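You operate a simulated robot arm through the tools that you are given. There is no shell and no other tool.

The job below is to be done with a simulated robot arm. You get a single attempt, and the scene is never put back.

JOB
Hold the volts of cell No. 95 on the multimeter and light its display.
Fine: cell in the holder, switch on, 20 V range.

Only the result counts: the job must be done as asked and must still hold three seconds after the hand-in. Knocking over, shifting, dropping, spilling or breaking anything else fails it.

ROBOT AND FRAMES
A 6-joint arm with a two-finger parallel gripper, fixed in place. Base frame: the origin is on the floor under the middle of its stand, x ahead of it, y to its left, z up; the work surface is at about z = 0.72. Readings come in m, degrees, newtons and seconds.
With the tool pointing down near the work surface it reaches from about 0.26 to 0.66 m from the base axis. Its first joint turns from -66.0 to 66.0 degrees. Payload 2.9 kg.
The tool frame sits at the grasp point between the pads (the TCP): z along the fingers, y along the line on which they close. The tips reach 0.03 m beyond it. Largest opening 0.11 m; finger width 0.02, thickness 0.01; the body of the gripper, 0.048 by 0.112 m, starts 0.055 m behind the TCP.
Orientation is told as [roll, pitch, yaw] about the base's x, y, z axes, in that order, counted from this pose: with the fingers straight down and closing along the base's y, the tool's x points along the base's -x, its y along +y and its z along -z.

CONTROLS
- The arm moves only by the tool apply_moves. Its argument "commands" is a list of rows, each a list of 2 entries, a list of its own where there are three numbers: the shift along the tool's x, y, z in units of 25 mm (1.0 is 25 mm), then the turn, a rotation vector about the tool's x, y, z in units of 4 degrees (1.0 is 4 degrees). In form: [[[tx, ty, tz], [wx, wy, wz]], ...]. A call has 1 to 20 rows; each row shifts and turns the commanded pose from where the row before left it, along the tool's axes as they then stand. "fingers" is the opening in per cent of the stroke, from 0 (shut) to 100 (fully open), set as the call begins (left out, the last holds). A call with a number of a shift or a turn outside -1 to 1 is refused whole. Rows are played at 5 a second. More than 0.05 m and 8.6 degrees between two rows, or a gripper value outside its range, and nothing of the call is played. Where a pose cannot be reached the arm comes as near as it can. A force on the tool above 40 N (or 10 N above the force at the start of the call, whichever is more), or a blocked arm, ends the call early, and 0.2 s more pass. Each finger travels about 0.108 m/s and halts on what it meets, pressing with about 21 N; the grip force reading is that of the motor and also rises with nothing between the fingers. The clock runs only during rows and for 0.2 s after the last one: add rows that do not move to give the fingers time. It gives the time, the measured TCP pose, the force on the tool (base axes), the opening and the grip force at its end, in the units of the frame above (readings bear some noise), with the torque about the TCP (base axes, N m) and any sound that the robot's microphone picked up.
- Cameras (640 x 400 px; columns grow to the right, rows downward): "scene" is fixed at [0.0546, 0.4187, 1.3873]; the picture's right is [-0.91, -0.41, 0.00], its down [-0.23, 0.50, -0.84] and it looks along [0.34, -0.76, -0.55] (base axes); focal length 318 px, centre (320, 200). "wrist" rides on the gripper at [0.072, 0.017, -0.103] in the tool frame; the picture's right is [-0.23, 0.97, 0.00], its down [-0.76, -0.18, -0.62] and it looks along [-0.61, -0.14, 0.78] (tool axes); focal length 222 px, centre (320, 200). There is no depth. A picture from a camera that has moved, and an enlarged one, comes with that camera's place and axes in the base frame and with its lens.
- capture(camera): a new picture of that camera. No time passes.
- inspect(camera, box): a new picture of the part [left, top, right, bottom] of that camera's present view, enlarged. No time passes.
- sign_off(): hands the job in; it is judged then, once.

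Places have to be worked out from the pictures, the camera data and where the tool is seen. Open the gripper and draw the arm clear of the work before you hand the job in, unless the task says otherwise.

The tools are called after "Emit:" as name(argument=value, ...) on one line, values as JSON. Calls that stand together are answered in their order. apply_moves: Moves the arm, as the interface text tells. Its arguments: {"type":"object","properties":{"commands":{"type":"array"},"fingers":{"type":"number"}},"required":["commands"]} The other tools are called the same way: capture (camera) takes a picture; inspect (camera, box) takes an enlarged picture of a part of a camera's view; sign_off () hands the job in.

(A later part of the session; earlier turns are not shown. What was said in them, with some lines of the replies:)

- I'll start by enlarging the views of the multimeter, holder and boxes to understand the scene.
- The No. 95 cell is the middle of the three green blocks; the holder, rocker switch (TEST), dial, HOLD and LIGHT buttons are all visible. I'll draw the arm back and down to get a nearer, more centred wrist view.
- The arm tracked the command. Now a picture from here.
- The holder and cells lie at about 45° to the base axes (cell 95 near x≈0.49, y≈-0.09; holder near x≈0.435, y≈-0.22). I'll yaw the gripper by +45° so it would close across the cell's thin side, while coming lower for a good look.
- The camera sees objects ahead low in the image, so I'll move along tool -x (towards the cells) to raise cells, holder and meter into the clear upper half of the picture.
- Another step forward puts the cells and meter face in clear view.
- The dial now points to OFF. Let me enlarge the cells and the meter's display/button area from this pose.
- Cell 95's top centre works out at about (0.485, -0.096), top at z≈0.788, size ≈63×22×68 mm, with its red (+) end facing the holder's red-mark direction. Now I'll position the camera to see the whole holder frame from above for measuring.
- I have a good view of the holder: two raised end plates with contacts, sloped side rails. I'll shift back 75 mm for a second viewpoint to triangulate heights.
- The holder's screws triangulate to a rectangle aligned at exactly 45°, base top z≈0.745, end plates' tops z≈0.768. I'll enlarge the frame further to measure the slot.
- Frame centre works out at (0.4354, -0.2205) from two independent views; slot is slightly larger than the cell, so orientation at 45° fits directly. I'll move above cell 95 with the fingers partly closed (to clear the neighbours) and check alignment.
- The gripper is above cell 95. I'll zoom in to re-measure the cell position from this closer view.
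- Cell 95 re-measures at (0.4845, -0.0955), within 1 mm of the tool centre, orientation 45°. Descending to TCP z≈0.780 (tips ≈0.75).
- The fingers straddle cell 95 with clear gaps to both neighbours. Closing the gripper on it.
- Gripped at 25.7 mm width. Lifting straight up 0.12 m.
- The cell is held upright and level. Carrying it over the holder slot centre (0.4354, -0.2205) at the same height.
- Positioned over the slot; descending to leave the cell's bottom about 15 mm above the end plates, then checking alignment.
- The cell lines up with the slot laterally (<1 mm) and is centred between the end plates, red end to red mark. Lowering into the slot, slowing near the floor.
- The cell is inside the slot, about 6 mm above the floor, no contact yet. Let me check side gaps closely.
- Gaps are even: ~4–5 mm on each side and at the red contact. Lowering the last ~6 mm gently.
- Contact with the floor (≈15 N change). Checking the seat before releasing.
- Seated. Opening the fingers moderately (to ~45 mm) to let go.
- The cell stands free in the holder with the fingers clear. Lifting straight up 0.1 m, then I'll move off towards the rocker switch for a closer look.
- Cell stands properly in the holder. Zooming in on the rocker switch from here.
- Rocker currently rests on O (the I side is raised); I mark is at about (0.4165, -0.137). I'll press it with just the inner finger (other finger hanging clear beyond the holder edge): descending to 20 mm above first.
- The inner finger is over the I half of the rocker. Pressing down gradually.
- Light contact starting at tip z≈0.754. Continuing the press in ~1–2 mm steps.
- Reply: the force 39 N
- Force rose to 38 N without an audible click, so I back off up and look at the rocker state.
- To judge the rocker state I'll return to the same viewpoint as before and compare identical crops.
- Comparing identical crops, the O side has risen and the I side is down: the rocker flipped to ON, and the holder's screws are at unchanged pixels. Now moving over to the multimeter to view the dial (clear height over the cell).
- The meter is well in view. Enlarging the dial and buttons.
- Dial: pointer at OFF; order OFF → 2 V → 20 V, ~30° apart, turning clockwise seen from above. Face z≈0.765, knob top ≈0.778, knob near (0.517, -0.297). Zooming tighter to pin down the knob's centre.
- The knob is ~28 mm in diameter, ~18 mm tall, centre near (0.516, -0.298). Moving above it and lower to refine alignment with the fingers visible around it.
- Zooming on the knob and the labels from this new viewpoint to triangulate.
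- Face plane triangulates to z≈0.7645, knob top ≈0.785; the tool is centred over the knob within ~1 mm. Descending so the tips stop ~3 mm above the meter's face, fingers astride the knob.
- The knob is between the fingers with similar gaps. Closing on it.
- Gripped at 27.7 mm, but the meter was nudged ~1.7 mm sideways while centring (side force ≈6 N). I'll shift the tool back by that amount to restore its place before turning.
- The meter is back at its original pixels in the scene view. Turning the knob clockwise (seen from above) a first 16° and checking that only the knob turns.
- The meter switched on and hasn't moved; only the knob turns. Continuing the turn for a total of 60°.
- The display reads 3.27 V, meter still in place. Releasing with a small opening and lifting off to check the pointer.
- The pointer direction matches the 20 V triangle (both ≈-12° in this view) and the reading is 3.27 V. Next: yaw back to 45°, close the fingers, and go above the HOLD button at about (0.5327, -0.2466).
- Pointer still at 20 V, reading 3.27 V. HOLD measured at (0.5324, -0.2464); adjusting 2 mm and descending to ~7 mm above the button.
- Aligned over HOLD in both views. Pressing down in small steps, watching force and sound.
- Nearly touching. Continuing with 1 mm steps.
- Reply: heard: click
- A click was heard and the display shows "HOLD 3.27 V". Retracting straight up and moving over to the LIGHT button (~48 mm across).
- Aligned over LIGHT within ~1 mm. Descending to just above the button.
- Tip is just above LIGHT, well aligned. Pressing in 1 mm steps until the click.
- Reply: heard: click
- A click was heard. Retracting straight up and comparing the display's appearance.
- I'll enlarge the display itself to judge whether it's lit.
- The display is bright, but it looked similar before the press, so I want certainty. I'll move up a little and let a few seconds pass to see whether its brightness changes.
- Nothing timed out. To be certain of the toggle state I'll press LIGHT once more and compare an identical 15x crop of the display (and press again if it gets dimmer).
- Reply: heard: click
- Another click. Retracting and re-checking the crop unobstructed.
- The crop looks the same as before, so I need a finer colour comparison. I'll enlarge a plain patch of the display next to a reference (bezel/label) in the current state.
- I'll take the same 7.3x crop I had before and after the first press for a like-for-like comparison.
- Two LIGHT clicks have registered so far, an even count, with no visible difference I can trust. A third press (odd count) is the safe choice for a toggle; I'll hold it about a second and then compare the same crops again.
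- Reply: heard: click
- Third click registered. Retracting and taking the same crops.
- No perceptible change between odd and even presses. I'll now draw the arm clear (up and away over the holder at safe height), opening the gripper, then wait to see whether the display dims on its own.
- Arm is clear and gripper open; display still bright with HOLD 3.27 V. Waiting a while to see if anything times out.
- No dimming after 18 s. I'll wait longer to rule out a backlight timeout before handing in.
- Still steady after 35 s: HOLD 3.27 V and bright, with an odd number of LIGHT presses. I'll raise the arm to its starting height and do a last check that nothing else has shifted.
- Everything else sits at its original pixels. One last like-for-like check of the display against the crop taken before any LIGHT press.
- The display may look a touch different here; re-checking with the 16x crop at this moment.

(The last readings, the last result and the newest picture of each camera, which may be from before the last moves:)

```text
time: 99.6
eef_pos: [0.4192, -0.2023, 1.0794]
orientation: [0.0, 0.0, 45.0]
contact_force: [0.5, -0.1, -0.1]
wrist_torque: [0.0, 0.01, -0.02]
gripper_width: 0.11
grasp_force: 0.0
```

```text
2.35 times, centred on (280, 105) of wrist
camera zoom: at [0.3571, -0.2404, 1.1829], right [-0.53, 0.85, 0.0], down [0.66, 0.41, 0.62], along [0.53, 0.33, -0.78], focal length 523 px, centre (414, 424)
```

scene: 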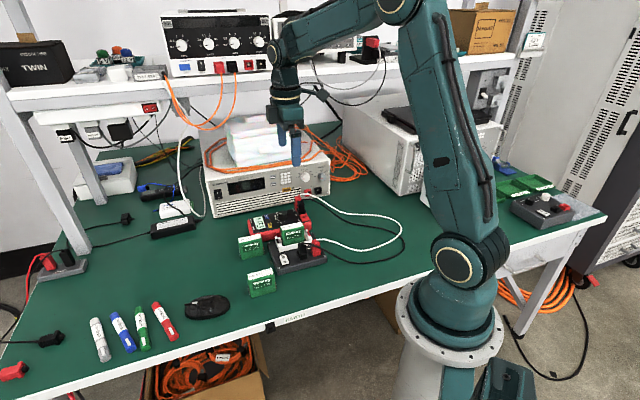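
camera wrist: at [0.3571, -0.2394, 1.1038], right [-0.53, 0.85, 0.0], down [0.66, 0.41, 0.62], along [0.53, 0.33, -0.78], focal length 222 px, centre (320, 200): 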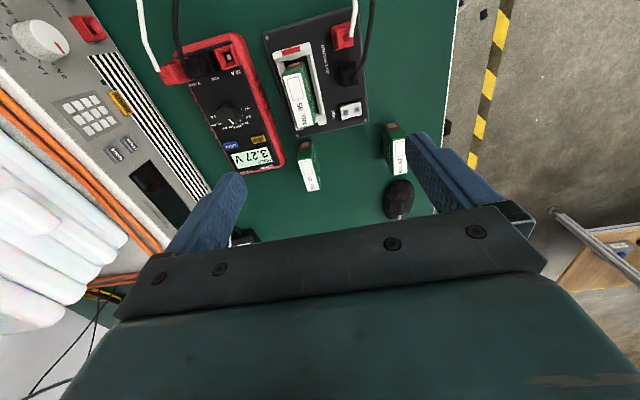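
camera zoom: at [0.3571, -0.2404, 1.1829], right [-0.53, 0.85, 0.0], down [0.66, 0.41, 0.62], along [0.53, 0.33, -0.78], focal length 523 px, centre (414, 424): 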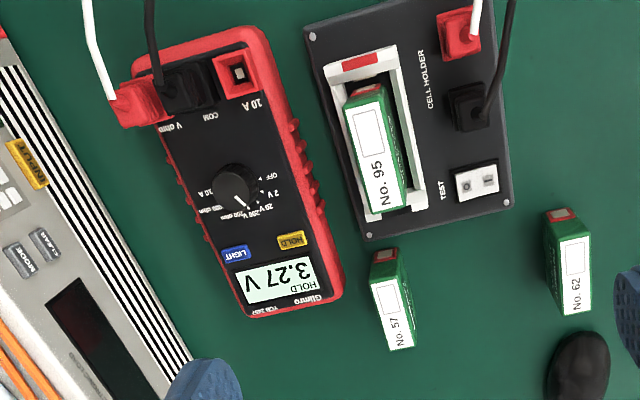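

The state is steady: cell 95 is in the holder with its red end to the red mark, the switch is on, and the dial is at 20 V. The display is bright with 3.27 V on HOLD. LIGHT has been pressed an odd number of times, the gripper is open and the arm is clear, so I'm handing in.

Emit:
sign_off()

```text
The job is handed in.
```

I've handed the job in with the meter holding cell No. 95 at 3.27 V. The one thing I couldn't confirm is whether pressing LIGHT switched the backlight on.

- **Cell:** No. 95 stands in the holder with its red end at the red mark.
- **Switch:** the TEST rocker is over to I, and the live 3.27 V reading confirmed it was on.
- **Range:** the dial points at 20 V.
- **Hold:** the HOLD button clicked and the display shows "HOLD 3.27 V".
- **Light:** the display has been bright since the meter powered up, and pressing LIGHT made no change I could see. It clicked on all three presses. I stopped at three because, if the button toggles and the light started off, an odd number leaves it on. The display did not dim in the 35 seconds after the last press.

Closing on the dial nudged the meter about 1.7 mm, and I moved it back until it matched its earlier position in the scene camera. Nothing else moved that I could see. The gripper is open and the arm is raised about 27 cm above the holder.
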